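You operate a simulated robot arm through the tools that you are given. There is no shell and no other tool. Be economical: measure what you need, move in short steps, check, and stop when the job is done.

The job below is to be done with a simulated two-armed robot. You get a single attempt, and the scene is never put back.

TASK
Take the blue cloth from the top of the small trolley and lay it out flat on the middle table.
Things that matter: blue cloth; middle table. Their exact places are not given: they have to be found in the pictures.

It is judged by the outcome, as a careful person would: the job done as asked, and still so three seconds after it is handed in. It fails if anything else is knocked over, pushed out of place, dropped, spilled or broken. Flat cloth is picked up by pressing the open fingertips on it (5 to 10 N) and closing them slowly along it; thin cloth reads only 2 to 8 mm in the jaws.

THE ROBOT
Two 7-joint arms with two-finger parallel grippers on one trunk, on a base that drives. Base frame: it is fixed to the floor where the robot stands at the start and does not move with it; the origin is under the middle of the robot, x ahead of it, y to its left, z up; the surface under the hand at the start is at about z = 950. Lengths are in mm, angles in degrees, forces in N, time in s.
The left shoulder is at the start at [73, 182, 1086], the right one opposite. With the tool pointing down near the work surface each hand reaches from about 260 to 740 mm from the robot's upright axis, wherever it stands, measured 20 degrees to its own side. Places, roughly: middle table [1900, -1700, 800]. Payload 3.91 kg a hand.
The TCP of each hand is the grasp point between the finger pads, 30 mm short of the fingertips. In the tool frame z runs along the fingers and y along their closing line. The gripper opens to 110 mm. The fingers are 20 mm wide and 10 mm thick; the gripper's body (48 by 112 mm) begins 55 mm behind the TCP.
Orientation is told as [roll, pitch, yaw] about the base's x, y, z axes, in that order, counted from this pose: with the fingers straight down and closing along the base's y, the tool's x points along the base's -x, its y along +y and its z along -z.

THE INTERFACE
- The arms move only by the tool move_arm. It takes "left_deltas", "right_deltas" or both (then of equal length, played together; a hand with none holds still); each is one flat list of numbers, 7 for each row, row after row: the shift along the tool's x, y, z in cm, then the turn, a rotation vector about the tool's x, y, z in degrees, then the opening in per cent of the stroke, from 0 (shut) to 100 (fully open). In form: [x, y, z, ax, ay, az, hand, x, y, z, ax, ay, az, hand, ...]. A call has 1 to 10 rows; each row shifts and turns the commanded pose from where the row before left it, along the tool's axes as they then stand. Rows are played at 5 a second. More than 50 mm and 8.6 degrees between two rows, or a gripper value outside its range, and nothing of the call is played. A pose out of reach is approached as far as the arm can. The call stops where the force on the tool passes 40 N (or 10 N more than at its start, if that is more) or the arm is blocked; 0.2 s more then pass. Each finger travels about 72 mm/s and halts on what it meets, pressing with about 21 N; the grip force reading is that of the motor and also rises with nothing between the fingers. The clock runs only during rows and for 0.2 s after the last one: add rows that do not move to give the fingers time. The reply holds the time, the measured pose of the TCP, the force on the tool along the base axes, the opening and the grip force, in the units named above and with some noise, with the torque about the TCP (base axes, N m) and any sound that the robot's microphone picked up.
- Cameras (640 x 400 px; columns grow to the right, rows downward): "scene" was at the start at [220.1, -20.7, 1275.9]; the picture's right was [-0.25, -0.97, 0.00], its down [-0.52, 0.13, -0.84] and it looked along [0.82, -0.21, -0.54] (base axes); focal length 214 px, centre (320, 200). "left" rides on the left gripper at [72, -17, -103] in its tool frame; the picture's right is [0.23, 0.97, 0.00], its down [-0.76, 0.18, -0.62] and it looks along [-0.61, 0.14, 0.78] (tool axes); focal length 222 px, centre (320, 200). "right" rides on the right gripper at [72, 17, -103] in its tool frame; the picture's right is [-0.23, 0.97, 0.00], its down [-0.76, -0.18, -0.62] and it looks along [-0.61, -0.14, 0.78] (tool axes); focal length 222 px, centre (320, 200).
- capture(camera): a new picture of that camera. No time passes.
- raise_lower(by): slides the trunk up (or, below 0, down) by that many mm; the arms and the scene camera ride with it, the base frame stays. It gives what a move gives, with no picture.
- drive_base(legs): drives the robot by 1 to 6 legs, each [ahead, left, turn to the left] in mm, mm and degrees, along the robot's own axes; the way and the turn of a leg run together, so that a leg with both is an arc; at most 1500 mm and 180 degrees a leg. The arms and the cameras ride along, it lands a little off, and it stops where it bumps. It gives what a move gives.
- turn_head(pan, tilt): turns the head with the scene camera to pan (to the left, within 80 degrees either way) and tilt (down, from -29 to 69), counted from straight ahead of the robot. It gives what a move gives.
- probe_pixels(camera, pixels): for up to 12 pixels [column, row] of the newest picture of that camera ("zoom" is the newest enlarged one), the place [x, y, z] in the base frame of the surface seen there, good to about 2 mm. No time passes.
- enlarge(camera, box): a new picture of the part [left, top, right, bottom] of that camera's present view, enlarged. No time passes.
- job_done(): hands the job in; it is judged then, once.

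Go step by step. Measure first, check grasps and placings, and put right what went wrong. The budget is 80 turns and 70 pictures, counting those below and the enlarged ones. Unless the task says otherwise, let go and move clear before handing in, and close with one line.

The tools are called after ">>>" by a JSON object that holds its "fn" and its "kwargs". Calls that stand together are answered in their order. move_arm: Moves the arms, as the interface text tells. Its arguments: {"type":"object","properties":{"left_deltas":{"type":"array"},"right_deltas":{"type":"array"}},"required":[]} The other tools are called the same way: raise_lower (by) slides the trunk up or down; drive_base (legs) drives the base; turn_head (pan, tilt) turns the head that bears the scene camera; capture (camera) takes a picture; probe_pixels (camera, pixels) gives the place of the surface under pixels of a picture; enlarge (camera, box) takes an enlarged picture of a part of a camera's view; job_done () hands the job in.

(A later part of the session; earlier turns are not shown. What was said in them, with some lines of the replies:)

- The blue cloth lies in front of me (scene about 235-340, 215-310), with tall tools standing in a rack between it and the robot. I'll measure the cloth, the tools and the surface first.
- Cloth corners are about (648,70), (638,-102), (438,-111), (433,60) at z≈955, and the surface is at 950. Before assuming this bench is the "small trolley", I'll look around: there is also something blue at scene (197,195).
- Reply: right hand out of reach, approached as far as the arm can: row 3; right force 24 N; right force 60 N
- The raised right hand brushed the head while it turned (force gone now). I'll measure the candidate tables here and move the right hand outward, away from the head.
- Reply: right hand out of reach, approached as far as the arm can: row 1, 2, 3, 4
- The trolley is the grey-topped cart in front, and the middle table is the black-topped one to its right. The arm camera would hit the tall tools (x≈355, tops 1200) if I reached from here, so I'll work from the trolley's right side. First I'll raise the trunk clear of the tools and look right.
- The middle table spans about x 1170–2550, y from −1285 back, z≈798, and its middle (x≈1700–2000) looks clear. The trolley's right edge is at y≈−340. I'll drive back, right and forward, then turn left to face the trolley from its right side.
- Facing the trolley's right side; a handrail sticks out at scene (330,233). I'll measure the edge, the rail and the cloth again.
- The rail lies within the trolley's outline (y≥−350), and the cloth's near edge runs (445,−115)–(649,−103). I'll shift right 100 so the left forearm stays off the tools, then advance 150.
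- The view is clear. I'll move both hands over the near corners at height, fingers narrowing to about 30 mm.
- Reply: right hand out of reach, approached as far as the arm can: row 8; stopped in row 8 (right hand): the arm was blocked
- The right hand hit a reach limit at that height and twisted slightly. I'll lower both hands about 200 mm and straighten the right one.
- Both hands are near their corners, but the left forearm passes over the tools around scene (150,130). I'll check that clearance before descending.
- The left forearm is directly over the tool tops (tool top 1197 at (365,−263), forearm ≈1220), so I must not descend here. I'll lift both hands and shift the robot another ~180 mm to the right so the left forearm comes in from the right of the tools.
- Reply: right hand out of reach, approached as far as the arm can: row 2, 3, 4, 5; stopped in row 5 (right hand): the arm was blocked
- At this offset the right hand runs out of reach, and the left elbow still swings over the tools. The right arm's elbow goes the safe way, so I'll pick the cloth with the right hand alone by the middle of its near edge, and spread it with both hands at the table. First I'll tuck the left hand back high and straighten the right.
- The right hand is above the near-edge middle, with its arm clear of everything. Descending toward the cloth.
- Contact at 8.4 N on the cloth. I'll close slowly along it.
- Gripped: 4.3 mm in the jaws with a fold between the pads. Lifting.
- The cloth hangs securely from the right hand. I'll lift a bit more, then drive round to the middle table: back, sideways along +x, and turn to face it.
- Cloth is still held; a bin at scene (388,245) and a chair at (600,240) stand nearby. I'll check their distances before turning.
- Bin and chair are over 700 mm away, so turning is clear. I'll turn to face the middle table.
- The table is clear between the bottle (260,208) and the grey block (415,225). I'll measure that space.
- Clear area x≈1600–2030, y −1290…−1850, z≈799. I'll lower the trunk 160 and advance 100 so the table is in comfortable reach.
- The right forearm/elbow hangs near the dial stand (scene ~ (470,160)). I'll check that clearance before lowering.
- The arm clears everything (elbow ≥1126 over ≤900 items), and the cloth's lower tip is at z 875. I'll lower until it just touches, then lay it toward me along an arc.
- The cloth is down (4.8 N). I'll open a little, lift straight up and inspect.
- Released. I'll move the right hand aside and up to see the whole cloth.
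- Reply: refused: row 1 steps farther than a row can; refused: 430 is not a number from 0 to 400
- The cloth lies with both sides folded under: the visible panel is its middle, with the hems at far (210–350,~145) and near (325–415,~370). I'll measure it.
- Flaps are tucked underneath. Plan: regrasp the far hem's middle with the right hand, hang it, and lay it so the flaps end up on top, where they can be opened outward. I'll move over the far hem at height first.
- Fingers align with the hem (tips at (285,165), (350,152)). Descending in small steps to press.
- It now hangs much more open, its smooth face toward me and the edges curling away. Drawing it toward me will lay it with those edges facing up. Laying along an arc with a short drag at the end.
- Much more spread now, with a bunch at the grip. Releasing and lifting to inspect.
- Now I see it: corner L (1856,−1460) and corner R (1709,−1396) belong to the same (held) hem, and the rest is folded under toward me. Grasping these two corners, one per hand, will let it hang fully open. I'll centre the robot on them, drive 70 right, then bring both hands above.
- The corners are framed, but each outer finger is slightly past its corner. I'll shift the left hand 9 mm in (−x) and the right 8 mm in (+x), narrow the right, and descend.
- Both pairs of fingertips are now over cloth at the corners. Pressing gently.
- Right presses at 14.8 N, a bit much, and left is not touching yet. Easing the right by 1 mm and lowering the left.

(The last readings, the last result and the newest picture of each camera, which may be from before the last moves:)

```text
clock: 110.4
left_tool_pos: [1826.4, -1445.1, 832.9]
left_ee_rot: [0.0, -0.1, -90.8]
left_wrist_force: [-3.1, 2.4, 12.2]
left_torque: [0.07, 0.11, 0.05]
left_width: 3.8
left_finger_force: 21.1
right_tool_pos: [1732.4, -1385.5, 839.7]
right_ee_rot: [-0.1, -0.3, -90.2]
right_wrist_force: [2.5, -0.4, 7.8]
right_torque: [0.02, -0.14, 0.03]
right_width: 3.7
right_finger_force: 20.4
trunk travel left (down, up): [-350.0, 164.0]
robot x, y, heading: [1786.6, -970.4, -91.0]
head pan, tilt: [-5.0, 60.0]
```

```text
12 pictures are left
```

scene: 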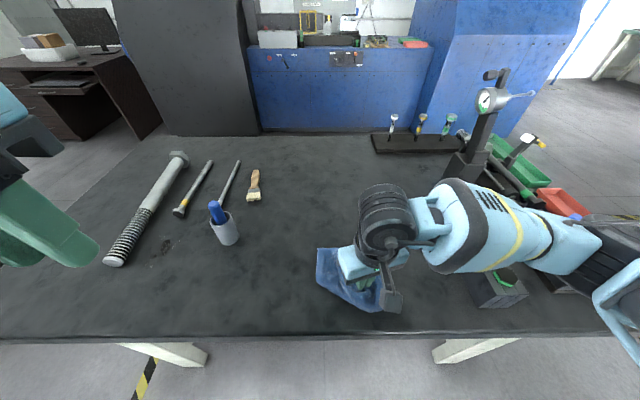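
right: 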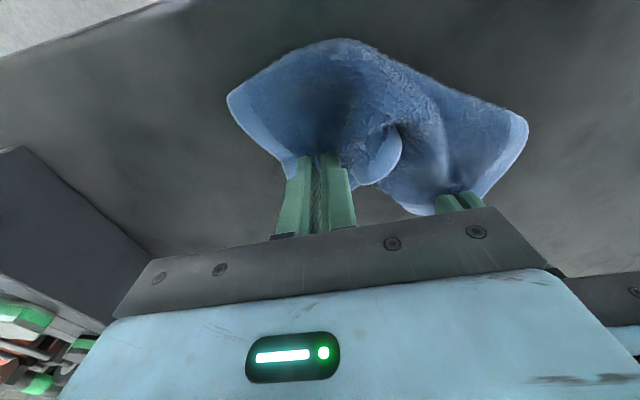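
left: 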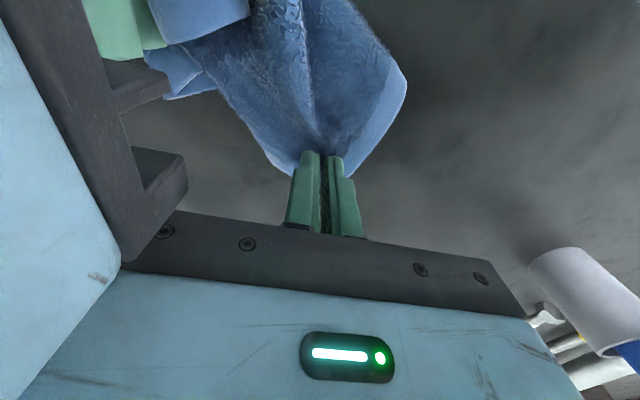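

Both corners gripped (3.8 / 3.7 mm). Lifting together, evening out and spreading.

>>> {"fn": "move_arm", "kwargs": {"left_deltas": [0, 0, -2, 0, 0, 0, 0, 0, 0, -4, 0, 0, 0, 0, 0, 0, -4, 0, 0, 0, 0, 0, 0, -4, 0, 0, 0, 0, 0, 0, -4, 0, 0, 0, 0, 0, 0, -4, 0, 0, 0, 0, -1, 0.7, 0, 0, 0, 0, 0, -1, 0.7, 0, 0, 0, 0, 0, -1, 0.6, 0, 0, 0, 0, 0], "right_deltas": [0, 0, -2, 0, 0, 0, 0, 0, 0, -4, 0, 0, 0, 0, 0, 0, -4, 0, 0, 0, 0, 0, 0, -4, 0, 0, 0, 0, 0, 0, -4, 0, 0, 0, 0, 0, 0, -3.4, 0, 0, 0, 0, -3, -0.7, 0, 0, 0, 0, 0, -3, -0.7, 0, 0, 0, 0, 0, -3, -0.6, 0, 0, 0, 0, 0]}}

>>> {"fn": "turn_head", "kwargs": {"pan": 0, "tilt": 45}}

>>> {"fn": "enlarge", "kwargs": {"camera": "scene", "box": [200, 60, 440, 210]}}

```text
clock: 112.1
left_tool_pos: [1836.5, -1462.2, 1051.8]
left_ee_rot: [-0.3, -0.3, -89.3]
left_wrist_force: [0.8, -1.4, -0.4]
left_torque: [0.11, 0.04, 0.04]
left_width: 3.6
left_finger_force: 20.8
right_tool_pos: [1728.9, -1417.0, 1054.2]
right_ee_rot: [0.1, 0.0, -88.4]
right_wrist_force: [-0.6, 0.6, -1.3]
right_torque: [-0.09, -0.09, 0.0]
right_width: 3.9
right_finger_force: 20.7
trunk travel left (down, up): [-350.0, 164.0]
robot x, y, heading: [1785.3, -971.6, -90.5]
head pan, tilt: [-5.0, 60.0]
stopped in row 8 (left hand): the force on the tool passed its limit at 58 N (the readings are from after the stop); the commanded pose is now the measured one
```

```text
clock: 112.9
left_tool_pos: [1835.3, -1461.7, 1052.2]
left_ee_rot: [-0.2, -0.3, -89.4]
left_wrist_force: [0.3, -2.3, -0.6]
left_torque: [0.2, 0.09, 0.09]
left_width: 3.5
left_finger_force: 21.4
right_tool_pos: [1728.8, -1417.2, 1054.4]
right_ee_rot: [0.1, -0.1, -88.3]
right_wrist_force: [-1.9, 1.8, 1.1]
right_torque: [-0.25, -0.14, 0.04]
right_width: 3.8
right_finger_force: 21.5
trunk travel left (down, up): [-350.0, 164.0]
robot x, y, heading: [1786.2, -970.6, -90.6]
head pan, tilt: [0.0, 45.0]
```

```text
2.67 times, centred on (320, 135) of scene
```

zoom: 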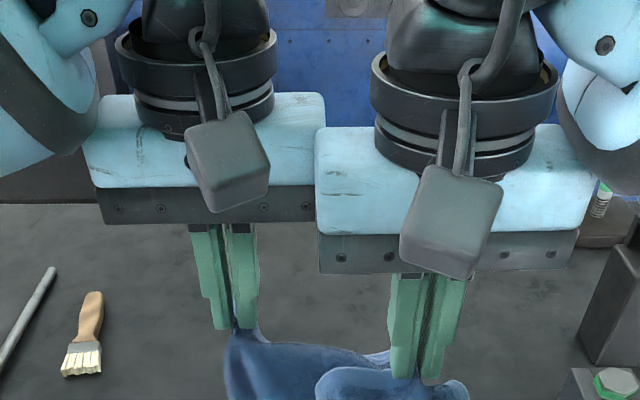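

The two gripper bodies touched (107 mm apart). I'll separate them sideways first, then level them in depth.

>>> {"fn": "move_arm", "kwargs": {"left_deltas": [0, 1, 0, 0, 0, 0, 0, 0, 1, 0, 0, 0, -0.6, 0, 0, 0, 0, 0, 0, -0.6, 0], "right_deltas": [0.4, -1, 0, 0, 0, 0, 0, 0, -0.9, 0, 0, 0, 0.9, 0, 0, 0, 0, 0, 0, 0.9, 0]}}

>>> {"fn": "turn_head", "kwargs": {"pan": 0, "tilt": 52}}

>>> {"fn": "capture", "kwargs": {"camera": "scene"}}

```text
clock: 113.7
left_tool_pos: [1855.0, -1462.2, 1052.9]
left_ee_rot: [-0.3, -0.3, -88.3]
left_wrist_force: [-0.5, 0.5, -0.5]
left_torque: [-0.05, 0.0, -0.04]
left_width: 3.3
left_finger_force: 21.3
right_tool_pos: [1710.1, -1412.6, 1053.8]
right_ee_rot: [0.1, -0.1, -90.1]
right_wrist_force: [0.0, 0.5, 0.4]
right_torque: [0.0, 0.0, -0.02]
right_width: 3.5
right_finger_force: 21.2
trunk travel left (down, up): [-350.0, 164.0]
robot x, y, heading: [1783.8, -970.3, -90.6]
head pan, tilt: [0.0, 45.0]
```

```text
clock: 114.3
left_tool_pos: [1854.5, -1461.4, 1053.5]
left_ee_rot: [-0.3, -0.4, -88.4]
left_wrist_force: [0.3, 0.3, 0.8]
left_torque: [0.0, -0.04, 0.0]
left_width: 3.4
left_finger_force: 21.2
right_tool_pos: [1709.5, -1412.1, 1054.1]
right_ee_rot: [0.1, -0.1, -90.2]
right_wrist_force: [-0.3, -0.2, -0.5]
right_torque: [0.02, 0.0, -0.01]
right_width: 3.6
right_finger_force: 20.6
trunk travel left (down, up): [-350.0, 164.0]
robot x, y, heading: [1786.6, -968.8, -90.6]
head pan, tilt: [0.0, 52.0]
```

```text
10 pictures are left
```

scene: 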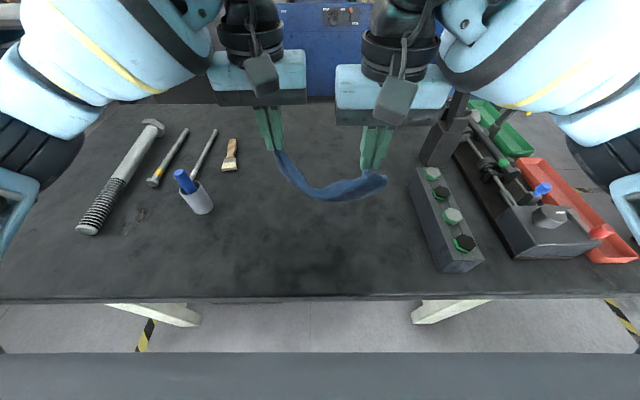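

>>> {"fn": "enlarge", "kwargs": {"camera": "scene", "box": [240, 110, 420, 222]}}

>>> {"fn": "probe_pixels", "kwargs": {"camera": "zoom", "pixels": [[135, 160], [160, 215], [220, 260], [260, 310], [330, 270], [340, 310], [400, 280], [440, 250], [500, 235], [300, 265], [120, 150], [430, 295]]}}

```text
3.56 times, centred on (330, 166) of scene
```

zoom: 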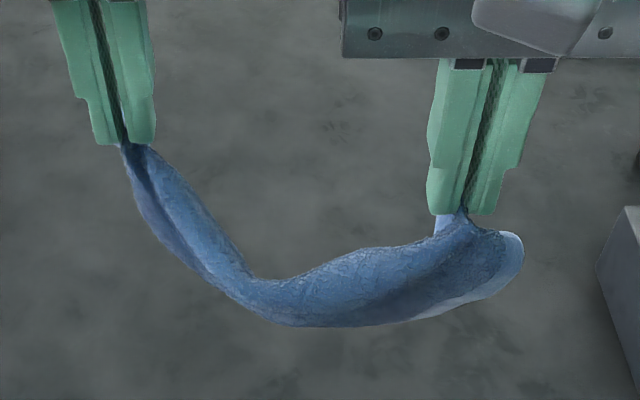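

```text
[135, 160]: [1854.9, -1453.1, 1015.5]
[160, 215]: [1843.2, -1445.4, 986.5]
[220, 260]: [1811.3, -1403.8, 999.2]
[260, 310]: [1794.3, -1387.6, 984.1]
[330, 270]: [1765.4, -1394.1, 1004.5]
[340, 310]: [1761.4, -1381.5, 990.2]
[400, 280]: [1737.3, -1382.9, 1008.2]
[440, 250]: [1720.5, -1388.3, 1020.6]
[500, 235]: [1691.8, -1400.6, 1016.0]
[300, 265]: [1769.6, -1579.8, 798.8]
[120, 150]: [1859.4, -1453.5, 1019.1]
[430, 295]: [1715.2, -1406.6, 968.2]
```

>>> {"fn": "capture", "kwargs": {"camera": "right"}}

```text
8 pictures are left
```

right: 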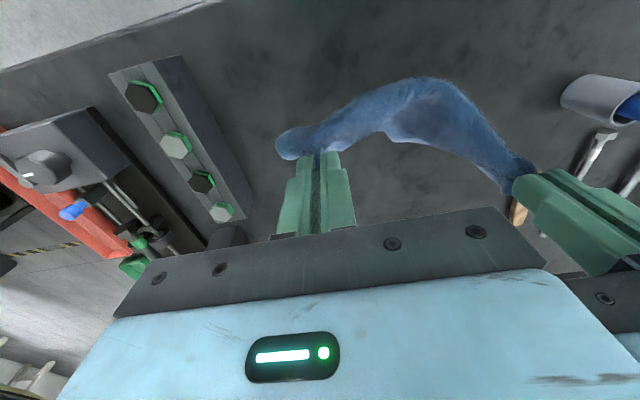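

The cloth hangs shallower than expected, so I can't tell how it's held. I'll raise the hands and look at it from a flatter angle.

>>> {"fn": "move_arm", "kwargs": {"left_deltas": [0, 0, -4, 0, 0, 0, 0, 0, 0, -4, 0, 0, 0, 0, 0, 0, -4, 0, 0, 0, 0, 0, 0, -3, 0, 0, 0, 0], "right_deltas": [0, 0, -4, 0, 0, 0, 0, 0, 0, -4, 0, 0, 0, 0, 0, 0, -4, 0, 0, 0, 0, 0, 0, -3, 0, 0, 0, 0]}}

>>> {"fn": "turn_head", "kwargs": {"pan": 0, "tilt": 30}}

>>> {"fn": "enlarge", "kwargs": {"camera": "scene", "box": [220, 120, 420, 245]}}

```text
clock: 115.3
left_tool_pos: [1856.4, -1460.6, 1204.7]
left_ee_rot: [-0.2, -0.3, -88.3]
left_wrist_force: [-0.3, 1.2, -0.7]
left_torque: [-0.02, 0.0, 0.01]
left_width: 3.7
left_finger_force: 21.0
right_tool_pos: [1709.2, -1410.5, 1206.6]
right_ee_rot: [0.2, -0.2, -90.1]
right_wrist_force: [-0.5, -0.2, -0.1]
right_torque: [0.0, 0.01, 0.02]
right_width: 3.6
right_finger_force: 20.4
trunk travel left (down, up): [-350.0, 164.0]
robot x, y, heading: [1788.2, -972.2, -90.4]
head pan, tilt: [0.0, 52.0]
```

```text
clock: 116.2
left_tool_pos: [1857.9, -1461.8, 1203.5]
left_ee_rot: [-0.4, -0.3, -88.3]
left_wrist_force: [-0.3, 0.7, -0.6]
left_torque: [-0.02, -0.01, -0.02]
left_width: 3.2
left_finger_force: 20.7
right_tool_pos: [1709.2, -1411.3, 1204.4]
right_ee_rot: [0.1, -0.1, -90.0]
right_wrist_force: [0.3, 0.2, -0.1]
right_torque: [-0.03, 0.01, 0.02]
right_width: 3.5
right_finger_force: 21.3
trunk travel left (down, up): [-350.0, 164.0]
robot x, y, heading: [1789.1, -969.7, -90.7]
head pan, tilt: [0.0, 30.0]
```

```text
3.20 times, centred on (320, 182) of scene
```

zoom: 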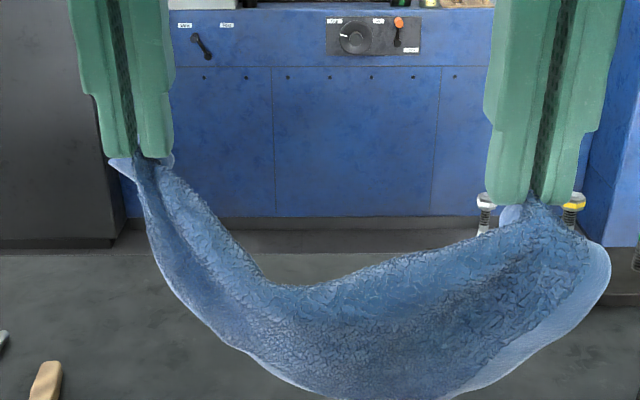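

Now it's clear: the hands hold diagonally opposite corners, the fold along the diagonal at top and a wing hanging with its hem at the bottom. I'll stretch that diagonal taut and level and lower it. Then I'll lay it as a folded triangle and open the top wing like a page.

>>> {"fn": "move_arm", "kwargs": {"left_deltas": [-2, 0.3, 0, 0, 0, 0, 0, -2, 0.3, 0, 0, 0, 0, 0, -2, 0.3, 0, 0, 0, 0, 0, -2, 0.3, 0, 0, 0, 0, 0, -2, 0.3, 0, 0, 0, 0, 0], "right_deltas": [-3, -0.5, 0, 0, 0, 0, 0, -3, -0.5, 0, 0, 0, 0, 0, -3, -0.5, 0, 0, 0, 0, 0, -3, -0.5, 0, 0, 0, 0, 0, -3, -0.5, 0, 0, 0, 0, 0]}}

>>> {"fn": "move_arm", "kwargs": {"left_deltas": [0, 0, 4.3, 0, 0, 0, 0, 0, 0, 4.3, 0, 0, 0, 0, 0, 0, 4.3, 0, 0, 0, 0, 0, 0, 4.3, 0, 0, 0, 0, 0, 0, 4.3, 0, 0, 0, 0], "right_deltas": [0, 0, 4.3, 0, 0, 0, 0, 0, 0, 4.3, 0, 0, 0, 0, 0, 0, 4.3, 0, 0, 0, 0, 0, 0, 4.3, 0, 0, 0, 0, 0, 0, 4.3, 0, 0, 0, 0]}}

>>> {"fn": "turn_head", "kwargs": {"pan": 0, "tilt": 48}}

>>> {"fn": "enlarge", "kwargs": {"camera": "scene", "box": [210, 90, 450, 240]}}

```text
clock: 117.4
left_tool_pos: [1874.4, -1562.2, 1202.3]
left_ee_rot: [-0.2, -0.2, -88.4]
left_wrist_force: [0.1, -0.3, -1.0]
left_torque: [0.03, 0.0, 0.02]
left_width: 3.3
left_finger_force: 20.5
right_tool_pos: [1682.6, -1564.3, 1205.1]
right_ee_rot: [-0.1, -0.1, -90.1]
right_wrist_force: [0.6, -1.2, -0.9]
right_torque: [0.01, -0.05, -0.01]
right_width: 3.8
right_finger_force: 20.6
trunk travel left (down, up): [-350.0, 164.0]
robot x, y, heading: [1787.9, -973.5, -90.3]
head pan, tilt: [0.0, 30.0]
```

```text
clock: 118.6
left_tool_pos: [1873.2, -1561.5, 991.0]
left_ee_rot: [-0.3, -0.3, -88.3]
left_wrist_force: [0.3, 0.3, -0.3]
left_torque: [0.03, 0.0, 0.0]
left_width: 3.0
left_finger_force: 21.2
right_tool_pos: [1682.7, -1562.6, 989.9]
right_ee_rot: [0.1, 0.0, -90.1]
right_wrist_force: [-0.4, -0.7, 0.2]
right_torque: [-0.01, -0.01, -0.01]
right_width: 3.4
right_finger_force: 21.0
trunk travel left (down, up): [-350.0, 164.0]
robot x, y, heading: [1787.7, -968.2, -90.7]
head pan, tilt: [0.0, 30.0]
```

```text
clock: 119.4
left_tool_pos: [1872.6, -1560.1, 992.4]
left_ee_rot: [-0.3, -0.3, -88.3]
left_wrist_force: [0.2, -0.3, -0.2]
left_torque: [-0.01, 0.06, -0.01]
left_width: 3.0
left_finger_force: 21.2
right_tool_pos: [1682.9, -1560.5, 990.7]
right_ee_rot: [0.1, 0.0, -90.1]
right_wrist_force: [0.1, -0.2, 0.8]
right_torque: [0.0, 0.01, 0.01]
right_width: 3.9
right_finger_force: 20.9
trunk travel left (down, up): [-350.0, 164.0]
robot x, y, heading: [1791.0, -972.1, -90.6]
head pan, tilt: [0.0, 48.0]
```

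```text
2.67 times, centred on (330, 165) of scene
```

zoom: 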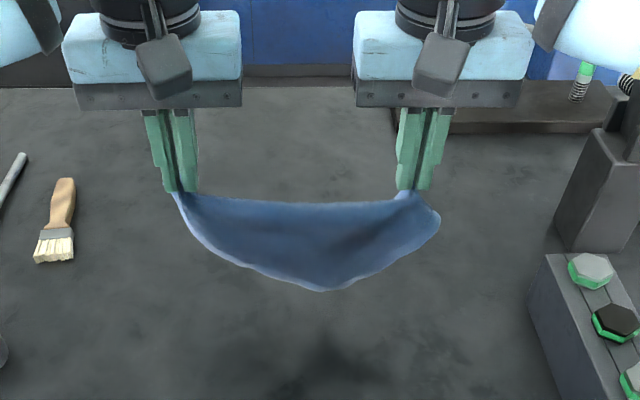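

Taut: a clean front triangle, apex at zoom (320,290). I'll measure it.

>>> {"fn": "probe_pixels", "kwargs": {"camera": "zoom", "pixels": [[320, 286], [310, 240], [310, 206], [435, 222], [230, 250], [320, 330], [190, 200], [405, 205]]}}

```text
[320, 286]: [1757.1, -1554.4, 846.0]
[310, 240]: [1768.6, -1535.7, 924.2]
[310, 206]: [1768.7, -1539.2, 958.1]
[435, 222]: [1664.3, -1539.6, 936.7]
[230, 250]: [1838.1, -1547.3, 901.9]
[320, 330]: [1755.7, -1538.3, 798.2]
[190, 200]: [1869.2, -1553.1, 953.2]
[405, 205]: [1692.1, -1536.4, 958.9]
```

Fold at z≈958, apex at z≈846. I'll lay the folded triangle by drawing the diagonal toward me, wings pointing away.

>>> {"fn": "move_arm", "kwargs": {"left_deltas": [0, 0, 4.3, 0, 0, 0, 0, 3.9, 0, 0.7, 0, 0, 0, 0, 3.5, 0, 2.0, 0, 0, 0, 0, 2.6, 0, 3.05, 0, 0, 0, 0, 1.35, 0, 3.75, 0, 0, 0, 0, 1.3, 0, 1.3, 0, 0, 0, 0, 0, 0, 0, 0, 0, 0, 0], "right_deltas": [0, 0, 4.3, 0, 0, 0, 0, 3.9, 0, 0.7, 0, 0, 0, 0, 3.5, 0, 2.0, 0, 0, 0, 0, 2.6, 0, 3.05, 0, 0, 0, 0, 1.35, 0, 3.75, 0, 0, 0, 0, 1.3, 0, 1.3, 0, 0, 0, 0, 0, 0, 0, 0, 0, 0, 0]}}

>>> {"fn": "enlarge", "kwargs": {"camera": "scene", "box": [210, 120, 450, 270]}}

```text
clock: 121.0
left_tool_pos: [1867.0, -1436.7, 840.6]
left_ee_rot: [-0.5, -0.5, -88.1]
left_wrist_force: [-0.5, -2.6, 17.8]
left_torque: [-0.22, 0.03, -0.03]
left_width: 3.2
left_finger_force: 20.9
right_tool_pos: [1685.4, -1435.3, 838.8]
right_ee_rot: [0.2, -0.2, -90.1]
right_wrist_force: [0.5, -1.5, 8.4]
right_torque: [-0.06, -0.05, -0.02]
right_width: 3.5
right_finger_force: 21.2
trunk travel left (down, up): [-350.0, 164.0]
robot x, y, heading: [1787.0, -970.9, -90.7]
head pan, tilt: [0.0, 48.0]
```

```text
2.67 times, centred on (330, 195) of scene
```

zoom: 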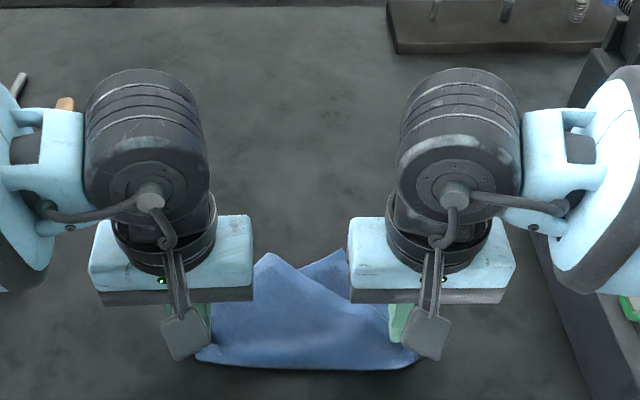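

Two wing apexes are visible, side by side, at (268,258) and (330,252), so I can pick one separately. I'll probe heights, then release both hands and lift clear.

>>> {"fn": "probe_pixels", "kwargs": {"camera": "zoom", "pixels": [[268, 260], [335, 256], [290, 275], [315, 275], [300, 300], [345, 280], [310, 363], [250, 300]]}}

>>> {"fn": "move_arm", "kwargs": {"left_deltas": [0, 0, 0, 0, 0, 0, 8, 0, 0, 0, 0, 0, 0, 16, 0, 0, -1, 0, 0, 0, 18, 0, 0, -4, 0, 0, 0, 18, 0, 0, -4, 0, 0, 0, 18, 0, 1, -4, 0, 0, 0, 18, 0, 3, -3, 0, 0, 0, 18, 1, 4, 0, 0, 0, 0, 18, 1, 4, 0, 0, 0, 0, 18], "right_deltas": [0, 0, 0, 0, 0, 0, 8, 0, 0, 0, 0, 0, 0, 16, 0, 0, -1, 0, 0, 0, 18, 0, 0, -4, 0, 0, 0, 18, 0, 0, -4, 0, 0, 0, 18, 0, -1, -4, 0, 0, 0, 18, 0, -3, -3, 0, 0, 0, 18, 1, -4, 0, 0, 0, 0, 18, 1, -4, 0, 0, 0, 0, 18]}}

>>> {"fn": "enlarge", "kwargs": {"camera": "scene", "box": [266, 180, 394, 260]}}

>>> {"fn": "probe_pixels", "kwargs": {"camera": "zoom", "pixels": [[250, 80], [370, 80], [300, 100], [340, 110], [300, 200], [150, 250], [450, 250], [310, 300], [400, 150], [200, 150], [100, 250], [500, 280]]}}

```text
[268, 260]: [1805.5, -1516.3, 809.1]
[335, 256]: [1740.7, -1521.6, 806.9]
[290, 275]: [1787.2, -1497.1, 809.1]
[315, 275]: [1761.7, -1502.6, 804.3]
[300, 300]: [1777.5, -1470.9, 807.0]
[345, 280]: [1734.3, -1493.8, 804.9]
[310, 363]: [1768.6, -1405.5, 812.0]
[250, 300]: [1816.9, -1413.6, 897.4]
```

```text
clock: 123.0
left_tool_pos: [1988.1, -1411.0, 997.1]
left_ee_rot: [-0.3, -0.4, -88.3]
left_wrist_force: [-0.6, -0.9, -0.1]
left_torque: [0.01, -0.02, 0.0]
left_width: 19.9
left_finger_force: 0.0
right_tool_pos: [1563.8, -1414.2, 998.8]
right_ee_rot: [0.2, 0.0, -89.9]
right_wrist_force: [-0.1, 0.4, 0.1]
right_torque: [0.02, -0.03, -0.01]
right_width: 19.5
right_finger_force: 0.0
trunk travel left (down, up): [-350.0, 164.0]
robot x, y, heading: [1785.6, -968.7, -90.4]
head pan, tilt: [0.0, 48.0]
```

```text
5.00 times, centred on (330, 220) of scene
```

zoom: 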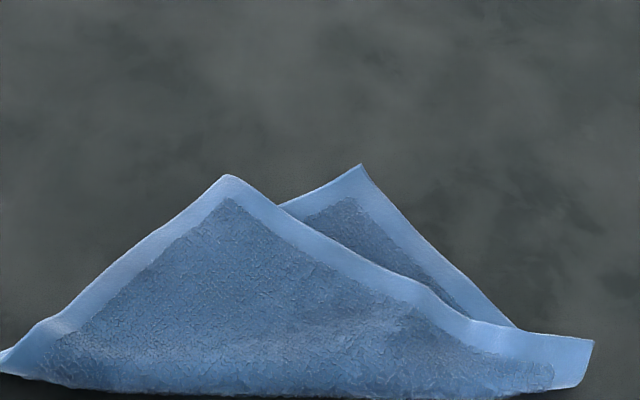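

```text
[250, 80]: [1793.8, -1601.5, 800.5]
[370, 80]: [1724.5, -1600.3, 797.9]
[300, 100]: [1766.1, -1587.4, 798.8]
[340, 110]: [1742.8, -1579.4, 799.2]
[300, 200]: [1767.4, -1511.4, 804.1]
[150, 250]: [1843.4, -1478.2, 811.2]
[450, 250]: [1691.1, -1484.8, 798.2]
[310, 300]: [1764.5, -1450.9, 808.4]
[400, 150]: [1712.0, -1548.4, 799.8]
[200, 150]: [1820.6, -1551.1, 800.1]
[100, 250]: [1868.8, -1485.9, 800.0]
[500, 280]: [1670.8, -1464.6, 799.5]
```

A clean folded triangle: the top wing's apex at zoom (230,176) ≈ (1806,−1527), clear of the lower apex at (360,165). I'll pick just that apex with the left hand.

>>> {"fn": "move_arm", "kwargs": {"left_deltas": [-1.81, -3.66, 2.2, 0, 0, 0, 18, -1.81, -3.66, 2.2, 0, 0, 0, 18, -1.81, -3.66, 2.2, 0, 0, 0, 14, -1.81, -3.66, 2.2, 0, 0, 0, 14, -1.81, -3.66, 2.2, 0, 0, 0, 14, 0, 0, 2.5, 0, 0, 0, 14, 0, 0, 0, 0, 0, 0, 14]}}

>>> {"fn": "capture", "kwargs": {"camera": "left"}}

```text
clock: 124.6
left_tool_pos: [1807.1, -1507.5, 859.9]
left_ee_rot: [-0.3, -0.3, -88.3]
left_wrist_force: [-0.9, 0.1, 0.7]
left_torque: [-0.02, 0.0, 0.01]
left_width: 15.6
left_finger_force: 0.1
right_tool_pos: [1564.5, -1414.7, 997.8]
right_ee_rot: [0.2, -0.1, -90.1]
right_wrist_force: [-0.8, 0.7, -0.8]
right_torque: [-0.04, 0.02, 0.01]
right_width: 19.8
right_finger_force: 0.0
trunk travel left (down, up): [-350.0, 164.0]
robot x, y, heading: [1787.8, -967.8, -90.7]
head pan, tilt: [0.0, 48.0]
```

```text
3 pictures are left
```

left: 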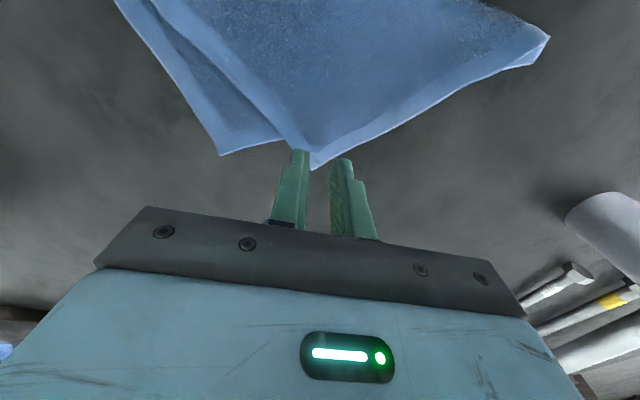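

>>> {"fn": "probe_pixels", "kwargs": {"camera": "left", "pixels": [[313, 166], [321, 142], [300, 140], [340, 145], [221, 152]]}}

>>> {"fn": "move_arm", "kwargs": {"left_deltas": [0, 0, 1.5, 0, 0, 0, 14, 0, 0, 0.5, 0, 0, 0, 14, 0, 0, 0.3, 0, 0, 0, 14, 0, 0, 0, 0, 0, 0, 14]}}

```text
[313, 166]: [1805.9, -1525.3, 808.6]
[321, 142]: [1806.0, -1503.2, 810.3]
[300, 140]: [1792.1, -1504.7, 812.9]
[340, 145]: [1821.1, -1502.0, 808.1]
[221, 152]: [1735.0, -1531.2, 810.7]
```

```text
clock: 125.6
left_tool_pos: [1807.1, -1508.1, 838.7]
left_ee_rot: [-0.3, -0.3, -88.2]
left_wrist_force: [0.1, 0.7, -0.2]
left_torque: [0.04, -0.03, -0.01]
left_width: 15.4
left_finger_force: 0.0
right_tool_pos: [1563.7, -1415.7, 997.5]
right_ee_rot: [0.0, -0.1, -90.1]
right_wrist_force: [0.2, -0.1, -0.1]
right_torque: [-0.01, -0.02, -0.04]
right_width: 19.7
right_finger_force: 0.0
trunk travel left (down, up): [-350.0, 164.0]
robot x, y, heading: [1784.3, -969.2, -90.7]
head pan, tilt: [0.0, 48.0]
```

>>> {"fn": "move_arm", "kwargs": {"left_deltas": [0, 0, 0.3, 0, 0, 0, 14, 0, 0, 0, 0, 0, 0, 14]}}

```text
clock: 126.2
left_tool_pos: [1806.8, -1508.8, 836.3]
left_ee_rot: [-0.4, -0.3, -88.3]
left_wrist_force: [0.9, 1.8, 2.5]
left_torque: [0.03, 0.03, -0.02]
left_width: 15.4
left_finger_force: 0.0
right_tool_pos: [1563.7, -1416.1, 998.6]
right_ee_rot: [0.1, -0.1, -90.1]
right_wrist_force: [-0.7, -0.6, -0.6]
right_torque: [-0.02, -0.02, 0.0]
right_width: 19.6
right_finger_force: 0.0
trunk travel left (down, up): [-350.0, 164.0]
robot x, y, heading: [1785.2, -967.6, -90.6]
head pan, tilt: [0.0, 48.0]
```

Light contact at 2.5 N; pressing about 1.5 mm more and closing slowly.

>>> {"fn": "move_arm", "kwargs": {"left_deltas": [0, 0, 0.15, 0, 0, 0, 14, 0, 0, 0, 0, 0, 0, 12, 0, 0, 0, 0, 0, 0, 10, 0, 0, 0, 0, 0, 0, 8, 0, 0, 0, 0, 0, 0, 6, 0, 0, 0, 0, 0, 0, 4, 0, 0, 0, 0, 0, 0, 2, 0, 0, 0, 0, 0, 0, 0, 0, 0, 0, 0, 0, 0, 0]}}

```text
clock: 128.2
left_tool_pos: [1805.9, -1507.5, 835.4]
left_ee_rot: [-0.3, -0.3, -88.3]
left_wrist_force: [-1.1, 0.2, 5.2]
left_torque: [0.0, 0.06, 0.01]
left_width: 0.0
left_finger_force: 21.0
right_tool_pos: [1565.1, -1414.5, 997.6]
right_ee_rot: [0.1, -0.1, -90.1]
right_wrist_force: [-0.1, 0.2, 0.4]
right_torque: [0.02, -0.02, -0.01]
right_width: 19.9
right_finger_force: 0.0
trunk travel left (down, up): [-350.0, 164.0]
robot x, y, heading: [1789.5, -965.7, -90.5]
head pan, tilt: [0.0, 48.0]
```

Width 0.0: the fingers slid over the cloth. I'll lift slightly, reopen, and press a bit harder.

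>>> {"fn": "move_arm", "kwargs": {"left_deltas": [0, 0, -1, 0, 0, 0, 8, 0, 0, 0, 0, 0, 0, 18, 0, 0, 0, 0, 0, 0, 18, 0, 0, 0.8, 0, 0, 0, 18, 0, 0, 0.4, 0, 0, 0, 18, 0, 0, 0.15, 0, 0, 0, 18, 0, 0, 0, 0, 0, 0, 18]}}

```text
clock: 129.8
left_tool_pos: [1806.7, -1508.8, 834.4]
left_ee_rot: [-0.5, -0.4, -88.3]
left_wrist_force: [0.5, -1.7, 23.2]
left_torque: [0.1, 0.27, 0.03]
left_width: 19.7
left_finger_force: 0.1
right_tool_pos: [1563.7, -1412.4, 998.6]
right_ee_rot: [0.2, -0.1, -90.1]
right_wrist_force: [0.1, -0.3, -0.1]
right_torque: [-0.03, 0.02, -0.02]
right_width: 19.7
right_finger_force: 0.1
trunk travel left (down, up): [-350.0, 164.0]
robot x, y, heading: [1786.4, -965.9, -90.7]
head pan, tilt: [0.0, 48.0]
```

>>> {"fn": "move_arm", "kwargs": {"left_deltas": [0, 0, -0.08, 0, 0, 0, 18, 0, 0, 0, 0, 0, 0, 15, 0, 0, 0, 0, 0, 0, 12, 0, 0, 0, 0, 0, 0, 9, 0, 0, 0, 0, 0, 0, 7, 0, 0, 0, 0, 0, 0, 5, 0, 0, 0, 0, 0, 0, 3, 0, 0, 0, 0, 0, 0, 0, 0, 0, 0, 0, 0, 0, 0]}}

```text
clock: 131.8
left_tool_pos: [1805.4, -1506.7, 834.9]
left_ee_rot: [-0.3, -0.4, -88.3]
left_wrist_force: [-5.3, 1.4, 27.3]
left_torque: [0.2, 0.34, 0.0]
left_width: 3.4
left_finger_force: 20.2
right_tool_pos: [1564.5, -1413.3, 998.2]
right_ee_rot: [0.1, -0.1, -90.1]
right_wrist_force: [-0.4, 0.0, 0.8]
right_torque: [-0.01, 0.0, 0.02]
right_width: 20.0
right_finger_force: 0.0
trunk travel left (down, up): [-350.0, 164.0]
robot x, y, heading: [1785.6, -964.8, -90.5]
head pan, tilt: [0.0, 48.0]
```

Gripped at 3.4 mm. Now I'll turn this wing over like a page: up and across toward me in an arc about the fold line.

>>> {"fn": "move_arm", "kwargs": {"left_deltas": [0.58, 0, -3.3, 0, 0, 0, 0, 1.69, 0, -2.9, 0, 0, 0, 0, 2.58, 0, -2.2, 0, 0, 0, 0, 3.17, 0, -1.1, 0, 0, 0, 0, 3.3, 0, 0, 0, 0, 0, 0, 3.0, 0, 1.1, 0, 0, 0, 0, 2.5, 0, 2.2, 0, 0, 0, 0, 1.6, 0, 2.9, 0, 0, 0, 0, 0.4, 0, 2.8, 0, 0, 0, 0, 0, 0, 0, 0, 0, 0, 0]}}

>>> {"fn": "capture", "kwargs": {"camera": "scene"}}

```text
clock: 134.0
left_tool_pos: [1800.4, -1322.1, 836.9]
left_ee_rot: [-0.4, -0.3, -88.3]
left_wrist_force: [1.9, -1.6, 12.0]
left_torque: [0.01, -0.01, -0.02]
left_width: 3.0
left_finger_force: 21.0
right_tool_pos: [1564.3, -1416.1, 998.5]
right_ee_rot: [0.1, -0.1, -90.2]
right_wrist_force: [-0.1, -0.8, -0.3]
right_torque: [0.01, -0.01, 0.0]
right_width: 19.8
right_finger_force: 0.0
trunk travel left (down, up): [-350.0, 164.0]
robot x, y, heading: [1786.1, -966.3, -90.6]
head pan, tilt: [0.0, 48.0]
```

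```text
2 pictures are left
```

scene: 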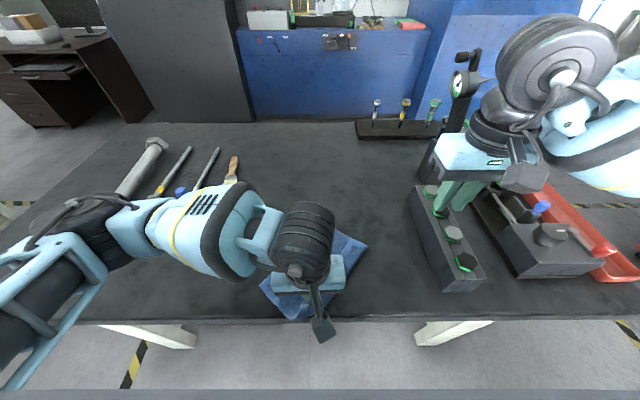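

The wing has come over: cloth shows at (350,235), (265,287) and (292,318). I'll probe the visible parts to see its layout.

>>> {"fn": "probe_pixels", "kwargs": {"camera": "scene", "pixels": [[349, 233], [366, 246], [352, 262], [345, 280], [263, 285], [270, 300], [290, 317], [340, 234], [355, 245], [275, 280], [336, 240], [305, 316]]}}

```text
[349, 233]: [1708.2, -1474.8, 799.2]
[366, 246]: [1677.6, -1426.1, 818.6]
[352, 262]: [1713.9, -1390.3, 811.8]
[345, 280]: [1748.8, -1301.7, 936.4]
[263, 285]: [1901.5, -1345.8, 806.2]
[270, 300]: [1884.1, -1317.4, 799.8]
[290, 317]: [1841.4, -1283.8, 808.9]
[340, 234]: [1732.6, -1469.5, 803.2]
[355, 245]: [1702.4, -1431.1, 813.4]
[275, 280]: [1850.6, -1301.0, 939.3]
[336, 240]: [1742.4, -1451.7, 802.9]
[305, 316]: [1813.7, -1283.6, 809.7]
```

The cloth is essentially open, but its near corner sits right at the table edge (y≈−1284) and there is some slack. I'll release the left hand, move it clear, and take one look before pulling the far corner away from me.

>>> {"fn": "move_arm", "kwargs": {"left_deltas": [0, 0, 0, 0, 0, 0, 6, 0, 0, 0, 0, 0, 0, 14, 0, 0, -1, 0, 0, 0, 16, 0, 0, -4, 0, 0, 0, 16, 0, 0, -4, 0, 0, 0, 16, 0, 0, -4, 0, 0, 0, 16, 0, 4, -2, 0, 0, 0, 16, 0, 4.5, 0, 0, 0, 0, 16, 0, 4.5, 0, 0, 0, 0, 16, 0, 4.5, 0, 0, 0, 0, 16]}}

>>> {"fn": "enlarge", "kwargs": {"camera": "scene", "box": [234, 180, 410, 290]}}

```text
clock: 136.2
left_tool_pos: [1977.7, -1313.5, 985.8]
left_ee_rot: [-0.4, -0.3, -88.3]
left_wrist_force: [0.2, 0.4, -0.5]
left_torque: [0.0, 0.0, -0.02]
left_width: 17.7
left_finger_force: 0.1
right_tool_pos: [1565.3, -1414.8, 998.1]
right_ee_rot: [-0.1, -0.1, -90.2]
right_wrist_force: [0.7, 0.7, -0.9]
right_torque: [-0.02, 0.01, 0.01]
right_width: 19.7
right_finger_force: 0.1
trunk travel left (down, up): [-350.0, 164.0]
robot x, y, heading: [1786.3, -971.4, -90.8]
head pan, tilt: [0.0, 48.0]
```

```text
3.64 times, centred on (322, 235) of scene
```

zoom: 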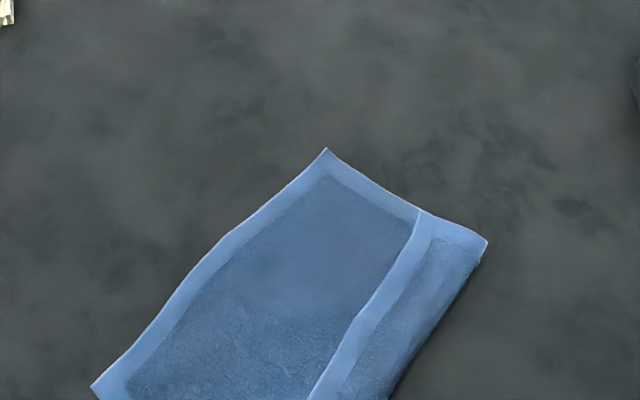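

Nearly flat: the one remaining problem is a strip on the right folded over on top, with its free hem running (418,212)→(310,400) and the fold at (487,240)→(390,395). I'll measure it.

>>> {"fn": "probe_pixels", "kwargs": {"camera": "zoom", "pixels": [[325, 155], [97, 385], [418, 218], [484, 242], [435, 325], [392, 392], [370, 310], [318, 395], [340, 340], [390, 270], [450, 250], [400, 300]]}}

```text
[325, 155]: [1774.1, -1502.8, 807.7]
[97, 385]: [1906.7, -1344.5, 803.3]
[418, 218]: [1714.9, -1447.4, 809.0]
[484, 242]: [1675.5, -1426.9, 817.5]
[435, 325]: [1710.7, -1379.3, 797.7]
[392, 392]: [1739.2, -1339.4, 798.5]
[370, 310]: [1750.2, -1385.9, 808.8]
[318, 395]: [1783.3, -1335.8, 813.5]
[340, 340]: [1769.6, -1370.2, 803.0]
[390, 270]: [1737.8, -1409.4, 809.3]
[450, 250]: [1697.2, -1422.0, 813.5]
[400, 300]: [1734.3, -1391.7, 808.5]
```

The long far edge, corner A (1774,−1503) to corner C (1907,−1344), is exposed, single-layer and 206 mm long. Holding both its corners will let the cloth hang fully open and drop the folded strip, so I'll turn both hands to that edge's direction (yaw −40) and bring them above the corners.

>>> {"fn": "move_arm", "kwargs": {"left_deltas": [0, 0, 0, 0, 0, -8.05, 18, 0, 0, 0, 0, 0, -8.05, 18, 0, 0, 0, 0, 0, -8.05, 18, 0, 0, 0, 0, 0, -8.05, 18, 0, 0, 0, 0, 0, -8.05, 18, 0, 0, 0, 0, 0, -8.05, 18], "right_deltas": [0, 0, 0, 0, 0, -8.33, 18, 0, 0, 0, 0, 0, -8.33, 18, 0, 0, 0, 0, 0, -8.33, 18, 0, 0, 0, 0, 0, -8.33, 18, 0, 0, 0, 0, 0, -8.33, 18, 0, 0, 0, 0, 0, -8.33, 18]}}

>>> {"fn": "move_arm", "kwargs": {"left_deltas": [0.77, -1.52, 1.77, 0, 0, 0, 18, 0.77, -1.52, 1.77, 0, 0, 0, 18, 0.77, -1.52, 1.77, 0, 0, 0, 18, 0.77, -1.52, 1.77, 0, 0, 0, 18, 0.77, -1.52, 1.77, 0, 0, 0, 18, 0.77, -1.52, 1.77, 0, 0, 0, 18], "right_deltas": [-3.42, 1.48, 1.97, 0, 0, 0, 18, -3.42, 1.48, 1.97, 0, 0, 0, 18, -3.42, 1.48, 1.97, 0, 0, 0, 18, -3.42, 1.48, 1.97, 0, 0, 0, 18, -3.42, 1.48, 1.97, 0, 0, 0, 18, -3.42, 1.48, 1.97, 0, 0, 0, 18]}}

```text
clock: 137.6
left_tool_pos: [1976.6, -1314.1, 985.1]
left_ee_rot: [-0.3, 0.1, -39.8]
left_wrist_force: [-0.2, 0.3, -0.5]
left_torque: [0.01, 0.01, -0.01]
left_width: 19.8
left_finger_force: 0.1
right_tool_pos: [1565.4, -1416.6, 998.0]
right_ee_rot: [0.1, 0.0, -39.9]
right_wrist_force: [-0.8, -0.1, 1.1]
right_torque: [-0.01, 0.04, -0.01]
right_width: 19.8
right_finger_force: 0.0
trunk travel left (down, up): [-350.0, 164.0]
robot x, y, heading: [1785.6, -968.2, -90.3]
head pan, tilt: [0.0, 48.0]
```

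```text
clock: 139.0
left_tool_pos: [1883.0, -1355.6, 879.1]
left_ee_rot: [-0.3, 0.1, -40.0]
left_wrist_force: [-1.3, 0.7, -0.3]
left_torque: [0.03, 0.02, 0.02]
left_width: 19.9
left_finger_force: 0.0
right_tool_pos: [1779.4, -1482.3, 879.5]
right_ee_rot: [-0.1, -0.1, -40.2]
right_wrist_force: [1.7, 0.4, 0.2]
right_torque: [-0.01, 0.01, -0.02]
right_width: 19.8
right_finger_force: 0.0
trunk travel left (down, up): [-350.0, 164.0]
robot x, y, heading: [1786.6, -970.3, -90.7]
head pan, tilt: [0.0, 48.0]
```

Both hands landed exactly over the corners. Descending to contact.

>>> {"fn": "move_arm", "kwargs": {"left_deltas": [0, 0, 2.5, 0, 0, 0, 18, 0, 0, 1.5, 0, 0, 0, 18, 0, 0, 0.35, 0, 0, 0, 18, 0, 0, 0, 0, 0, 0, 18], "right_deltas": [0, 0, 2.5, 0, 0, 0, 18, 0, 0, 1.5, 0, 0, 0, 18, 0, 0, 0.35, 0, 0, 0, 18, 0, 0, 0, 0, 0, 0, 18]}}

```text
clock: 140.0
left_tool_pos: [1883.1, -1354.7, 835.5]
left_ee_rot: [-0.4, 0.1, -40.1]
left_wrist_force: [0.7, -0.1, 0.1]
left_torque: [0.01, -0.01, -0.03]
left_width: 19.7
left_finger_force: 0.1
right_tool_pos: [1779.6, -1480.6, 835.7]
right_ee_rot: [0.0, -0.1, -40.1]
right_wrist_force: [-0.6, 0.4, -0.2]
right_torque: [0.03, 0.0, -0.01]
right_width: 19.9
right_finger_force: 0.1
trunk travel left (down, up): [-350.0, 164.0]
robot x, y, heading: [1787.3, -971.3, -90.6]
head pan, tilt: [0.0, 48.0]
```

>>> {"fn": "move_arm", "kwargs": {"left_deltas": [0, 0, 0.3, 0, 0, 0, 18, 0, 0, 0, 0, 0, 0, 18], "right_deltas": [0, 0, 0.3, 0, 0, 0, 18, 0, 0, 0, 0, 0, 0, 18]}}

```text
clock: 140.6
left_tool_pos: [1881.9, -1355.3, 834.4]
left_ee_rot: [-0.5, 0.0, -40.0]
left_wrist_force: [-0.2, -0.2, 5.7]
left_torque: [0.0, -0.06, 0.02]
left_width: 19.6
left_finger_force: 0.0
right_tool_pos: [1779.2, -1480.0, 835.5]
right_ee_rot: [0.0, -0.1, -40.2]
right_wrist_force: [0.4, -1.2, 3.0]
right_torque: [-0.03, -0.01, 0.02]
right_width: 19.8
right_finger_force: 0.1
trunk travel left (down, up): [-350.0, 164.0]
robot x, y, heading: [1790.9, -974.0, -90.7]
head pan, tilt: [0.0, 48.0]
```

>>> {"fn": "move_arm", "kwargs": {"left_deltas": [0, 0, 0.08, 0, 0, 0, 18, 0, 0, 0, 0, 0, 0, 15, 0, 0, 0, 0, 0, 0, 12, 0, 0, 0, 0, 0, 0, 9, 0, 0, 0, 0, 0, 0, 7, 0, 0, 0, 0, 0, 0, 5, 0, 0, 0, 0, 0, 0, 3, 0, 0, 0, 0, 0, 0, 0, 0, 0, 0, 0, 0, 0, 0], "right_deltas": [0, 0, 0.12, 0, 0, 0, 18, 0, 0, 0, 0, 0, 0, 15, 0, 0, 0, 0, 0, 0, 12, 0, 0, 0, 0, 0, 0, 9, 0, 0, 0, 0, 0, 0, 7, 0, 0, 0, 0, 0, 0, 5, 0, 0, 0, 0, 0, 0, 3, 0, 0, 0, 0, 0, 0, 0, 0, 0, 0, 0, 0, 0, 0]}}

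```text
clock: 142.6
left_tool_pos: [1882.0, -1354.0, 832.7]
left_ee_rot: [-0.6, -0.1, -40.0]
left_wrist_force: [-7.3, -10.1, 13.5]
left_torque: [-0.29, 0.24, -0.05]
left_width: 4.0
left_finger_force: 21.1
right_tool_pos: [1779.5, -1478.9, 833.2]
right_ee_rot: [0.0, -0.1, -40.1]
right_wrist_force: [9.0, 10.3, 11.8]
right_torque: [0.33, -0.28, 0.08]
right_width: 3.9
right_finger_force: 20.8
trunk travel left (down, up): [-350.0, 164.0]
robot x, y, heading: [1790.0, -968.8, -90.9]
head pan, tilt: [0.0, 48.0]
```

Both corners gripped (4.0 / 3.9 mm) with the edge taut between them. Lifting straight up so it hangs open, then shifting to the lay-down start.

>>> {"fn": "move_arm", "kwargs": {"left_deltas": [0, 0, -3.7, 0, 0, 0, 0, 0, 0, -3.8, 0, 0, 0, 0, 0, 0, -3.8, 0, 0, 0, 0, 0, 0, -3.8, 0, 0, 0, 0, 0, 0, -3.8, 0, 0, 0, 0, 0, 0, -3.8, 0, 0, 0, 0, 3.19, -2.16, 0, 0, 0, 0, 0, 3.19, -2.16, 0, 0, 0, 0, 0, 3.19, -2.16, 0, 0, 0, 0, 0, 0, 0, 0, 0, 0, 0, 0], "right_deltas": [0, 0, -3.7, 0, 0, 0, 0, 0, 0, -3.8, 0, 0, 0, 0, 0, 0, -3.8, 0, 0, 0, 0, 0, 0, -3.8, 0, 0, 0, 0, 0, 0, -3.8, 0, 0, 0, 0, 0, 0, -3.8, 0, 0, 0, 0, 3.19, -2.16, 0, 0, 0, 0, 0, 3.19, -2.16, 0, 0, 0, 0, 0, 3.19, -2.16, 0, 0, 0, 0, 0, 0, 0, 0, 0, 0, 0, 0]}}

```text
clock: 144.8
left_tool_pos: [1769.3, -1342.8, 1060.3]
left_ee_rot: [-0.5, 0.1, -39.9]
left_wrist_force: [-11.7, -12.9, 1.2]
left_torque: [-0.45, 0.39, -0.09]
left_width: 4.2
left_finger_force: 20.7
right_tool_pos: [1663.9, -1469.0, 1059.2]
right_ee_rot: [0.0, 0.0, -40.0]
right_wrist_force: [11.3, 14.1, 0.0]
right_torque: [0.46, -0.34, 0.14]
right_width: 4.3
right_finger_force: 21.5
trunk travel left (down, up): [-350.0, 164.0]
robot x, y, heading: [1784.2, -967.6, -90.7]
head pan, tilt: [0.0, 48.0]
```

Held taut and level (about 18 N tension). I'll lower to touch, then lay along −tool x in an arc with a small final drag.

>>> {"fn": "move_arm", "kwargs": {"left_deltas": [0, -0.1, 3.9, 0, 0, 0, 0, 0, 0, 3.9, 0, 0, 0, 0, -3.93, 0, 0.5, 0, 0, 0, 0, -3.67, 0, 1.5, 0, 0, 0, 0, -3.15, 0, 2.4, 0, 0, 0, 0, -2.41, 0, 3.15, 0, 0, 0, 0, -1.52, 0, 3.66, 0, 0, 0, 0, -0.8, 0, 3.3, 0, 0, 0, 0, -1.2, 0, 0, 0, 0, 0, 0, 0, 0, 0, 0, 0, 0, 0], "right_deltas": [0, 0.1, 3.9, 0, 0, 0, 0, 0, 0, 3.9, 0, 0, 0, 0, -3.93, 0, 0.5, 0, 0, 0, 0, -3.67, 0, 1.5, 0, 0, 0, 0, -3.15, 0, 2.4, 0, 0, 0, 0, -2.41, 0, 3.15, 0, 0, 0, 0, -1.52, 0, 3.66, 0, 0, 0, 0, -0.8, 0, 3.3, 0, 0, 0, 0, -1.2, 0, 0, 0, 0, 0, 0, 0, 0, 0, 0, 0, 0, 0]}}

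```text
clock: 147.0
left_tool_pos: [1892.2, -1450.9, 835.4]
left_ee_rot: [-0.5, 0.0, -40.2]
left_wrist_force: [-11.6, -5.5, 16.9]
left_torque: [-0.2, 0.44, -0.09]
left_width: 4.3
left_finger_force: 21.1
right_tool_pos: [1778.0, -1561.2, 858.0]
right_ee_rot: [0.0, -0.3, -40.0]
right_wrist_force: [8.1, 7.6, -1.1]
right_torque: [0.24, -0.22, 0.07]
right_width: 3.7
right_finger_force: 20.8
right hand out of reach, approached as far as the arm can: row 8, 9
trunk travel left (down, up): [-350.0, 164.0]
robot x, y, heading: [1790.7, -970.9, -90.6]
head pan, tilt: [0.0, 48.0]
```

The right hand reached its limit and is still 25 mm above the table. I'll bring both hands 40 mm back toward me so the right comes down, then drive ahead 35 mm to pull the cloth taut again.

>>> {"fn": "move_arm", "kwargs": {"left_deltas": [1.28, 1.53, -0.15, 0, 0, 0, 0, 1.28, 1.53, 0, 0, 0, 0, 0, 0, 0, 0, 0, 0, 0, 0], "right_deltas": [1.28, 1.53, 0, 0, 0, 0, 0, 1.28, 1.53, 0, 0, 0, 0, 0, 0, 0, 0, 0, 0, 0, 0]}}

>>> {"fn": "drive_base", "kwargs": {"legs": [[35, 0, 0]]}}

```text
clock: 147.8
left_tool_pos: [1893.9, -1412.5, 836.0]
left_ee_rot: [-0.4, -0.1, -40.0]
left_wrist_force: [-8.8, -11.8, 18.2]
left_torque: [-0.37, 0.37, -0.09]
left_width: 3.9
left_finger_force: 20.8
right_tool_pos: [1778.1, -1521.8, 856.7]
right_ee_rot: [0.0, -0.1, -40.1]
right_wrist_force: [9.7, 8.1, -1.0]
right_torque: [0.27, -0.26, 0.08]
right_width: 3.5
right_finger_force: 20.8
trunk travel left (down, up): [-350.0, 164.0]
robot x, y, heading: [1789.6, -971.2, -90.8]
head pan, tilt: [0.0, 48.0]
```

```text
clock: 148.7
left_tool_pos: [1893.6, -1446.1, 836.6]
left_ee_rot: [-0.4, 0.1, -40.0]
left_wrist_force: [-7.2, -5.3, 22.4]
left_torque: [-0.08, 0.39, -0.13]
left_width: 4.0
left_finger_force: 21.3
right_tool_pos: [1778.6, -1556.8, 856.6]
right_ee_rot: [0.0, -0.1, -40.1]
right_wrist_force: [8.5, 9.8, -1.8]
right_torque: [0.26, -0.29, 0.08]
right_width: 3.7
right_finger_force: 21.0
trunk travel left (down, up): [-350.0, 164.0]
robot x, y, heading: [1786.6, -1006.4, -90.6]
head pan, tilt: [0.0, 48.0]
```

Reach is better now. I'll bring the right corner the last 18 mm out and down to the table and open both grippers while pressed lightly so the pinches spread. Then I'll lift clear and look.

>>> {"fn": "move_arm", "kwargs": {"left_deltas": [0, 0, 0, 0, 0, 0, 0, 0, 0, 0, 0, 0, 0, 0, 0, 0, 0, 0, 0, 0, 0, 0, 0, 0, 0, 0, 0, 8, 0, 0, 0, 0, 0, 0, 18, 0, 0, 0, 0, 0, 0, 24, 0, 0, -1.5, 0, 0, 0, 24, 0, 0, -4, 0, 0, 0, 24, 0, 0, -4, 0, 0, 0, 24, 0, 0, -4, 0, 0, 0, 24], "right_deltas": [-0.9, 0, 1.0, 0, 0, 0, 0, -0.9, 0, 1.1, 0, 0, 0, 0, 0, 0, 0, 0, 0, 0, 0, 0, 0, 0.15, 0, 0, 0, 8, 0, 0, 0, 0, 0, 0, 18, 0, 0, 0, 0, 0, 0, 24, 0, 0, -1.5, 0, 0, 0, 24, 0, 0, -4, 0, 0, 0, 24, 0, 0, -4, 0, 0, 0, 24, 0, 0, -4, 0, 0, 0, 24]}}

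>>> {"fn": "move_arm", "kwargs": {"left_deltas": [-0.8, 3.2, -2, 0, 0, 0, 24, -0.8, 3.2, -2, 0, 0, 0, 24, -0.8, 3.2, 0, 0, 0, 0, 24, -0.8, 3.2, 0, 0, 0, 0, 24], "right_deltas": [3.5, -0.4, -2, 0, 0, 0, 24, 3.5, -0.4, -2, 0, 0, 0, 24, 3.5, -0.4, 0, 0, 0, 0, 24, 3.5, -0.4, 0, 0, 0, 0, 24]}}

>>> {"fn": "enlarge", "kwargs": {"camera": "scene", "box": [208, 150, 432, 290]}}

```text
clock: 150.9
left_tool_pos: [1896.5, -1446.0, 970.0]
left_ee_rot: [-0.5, 0.1, -40.0]
left_wrist_force: [-0.9, 0.0, -0.1]
left_torque: [-0.03, 0.02, 0.02]
left_width: 26.2
left_finger_force: 0.0
right_tool_pos: [1791.3, -1567.2, 972.0]
right_ee_rot: [-0.1, -0.1, -40.0]
right_wrist_force: [0.0, 0.0, -0.5]
right_torque: [0.0, 0.01, 0.01]
right_width: 26.2
right_finger_force: 0.2
trunk travel left (down, up): [-350.0, 164.0]
robot x, y, heading: [1788.3, -1003.4, -90.5]
head pan, tilt: [0.0, 48.0]
```

```text
clock: 151.9
left_tool_pos: [2001.1, -1368.6, 1010.4]
left_ee_rot: [-0.4, 0.2, -40.2]
left_wrist_force: [0.1, 0.7, 0.2]
left_torque: [0.0, -0.01, 0.04]
left_width: 26.3
left_finger_force: 0.0
right_tool_pos: [1673.6, -1489.5, 1011.0]
right_ee_rot: [-0.1, -0.1, -39.9]
right_wrist_force: [-0.2, -0.4, -0.3]
right_torque: [0.0, -0.01, 0.01]
right_width: 26.5
right_finger_force: 0.1
trunk travel left (down, up): [-350.0, 164.0]
robot x, y, heading: [1786.8, -1007.7, -90.8]
head pan, tilt: [0.0, 48.0]
```

```text
2.86 times, centred on (320, 220) of scene
```

zoom: 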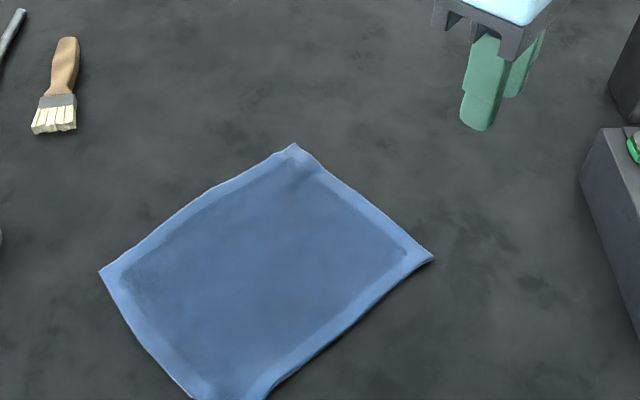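

The cloth now lies open and flat, with all four hems visible and both hands clear. A quick height check before handing in.

>>> {"fn": "probe_pixels", "kwargs": {"camera": "zoom", "pixels": [[295, 152], [425, 257], [106, 272], [200, 392], [258, 392], [230, 397], [270, 270], [340, 320], [160, 320], [220, 230]]}}

```text
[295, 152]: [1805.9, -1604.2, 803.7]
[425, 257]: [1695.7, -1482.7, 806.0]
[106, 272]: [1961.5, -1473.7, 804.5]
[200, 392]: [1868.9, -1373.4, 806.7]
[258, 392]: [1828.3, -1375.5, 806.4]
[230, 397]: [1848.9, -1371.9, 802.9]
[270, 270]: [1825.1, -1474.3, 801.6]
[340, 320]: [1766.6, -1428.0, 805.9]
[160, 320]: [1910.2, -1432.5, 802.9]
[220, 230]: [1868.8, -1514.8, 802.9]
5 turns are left
```

All heights read 801–807 (table 799), and the fourth corner falls at about (1851,−1353), well inside the table edge. Handing in.

>>> {"fn": "job_done", "kwargs": {}}

```text
The job is handed in.
```

The blue cloth is laid out flat on the middle table, both hands have let go and are clear, and I saw nothing else knocked over or moved.
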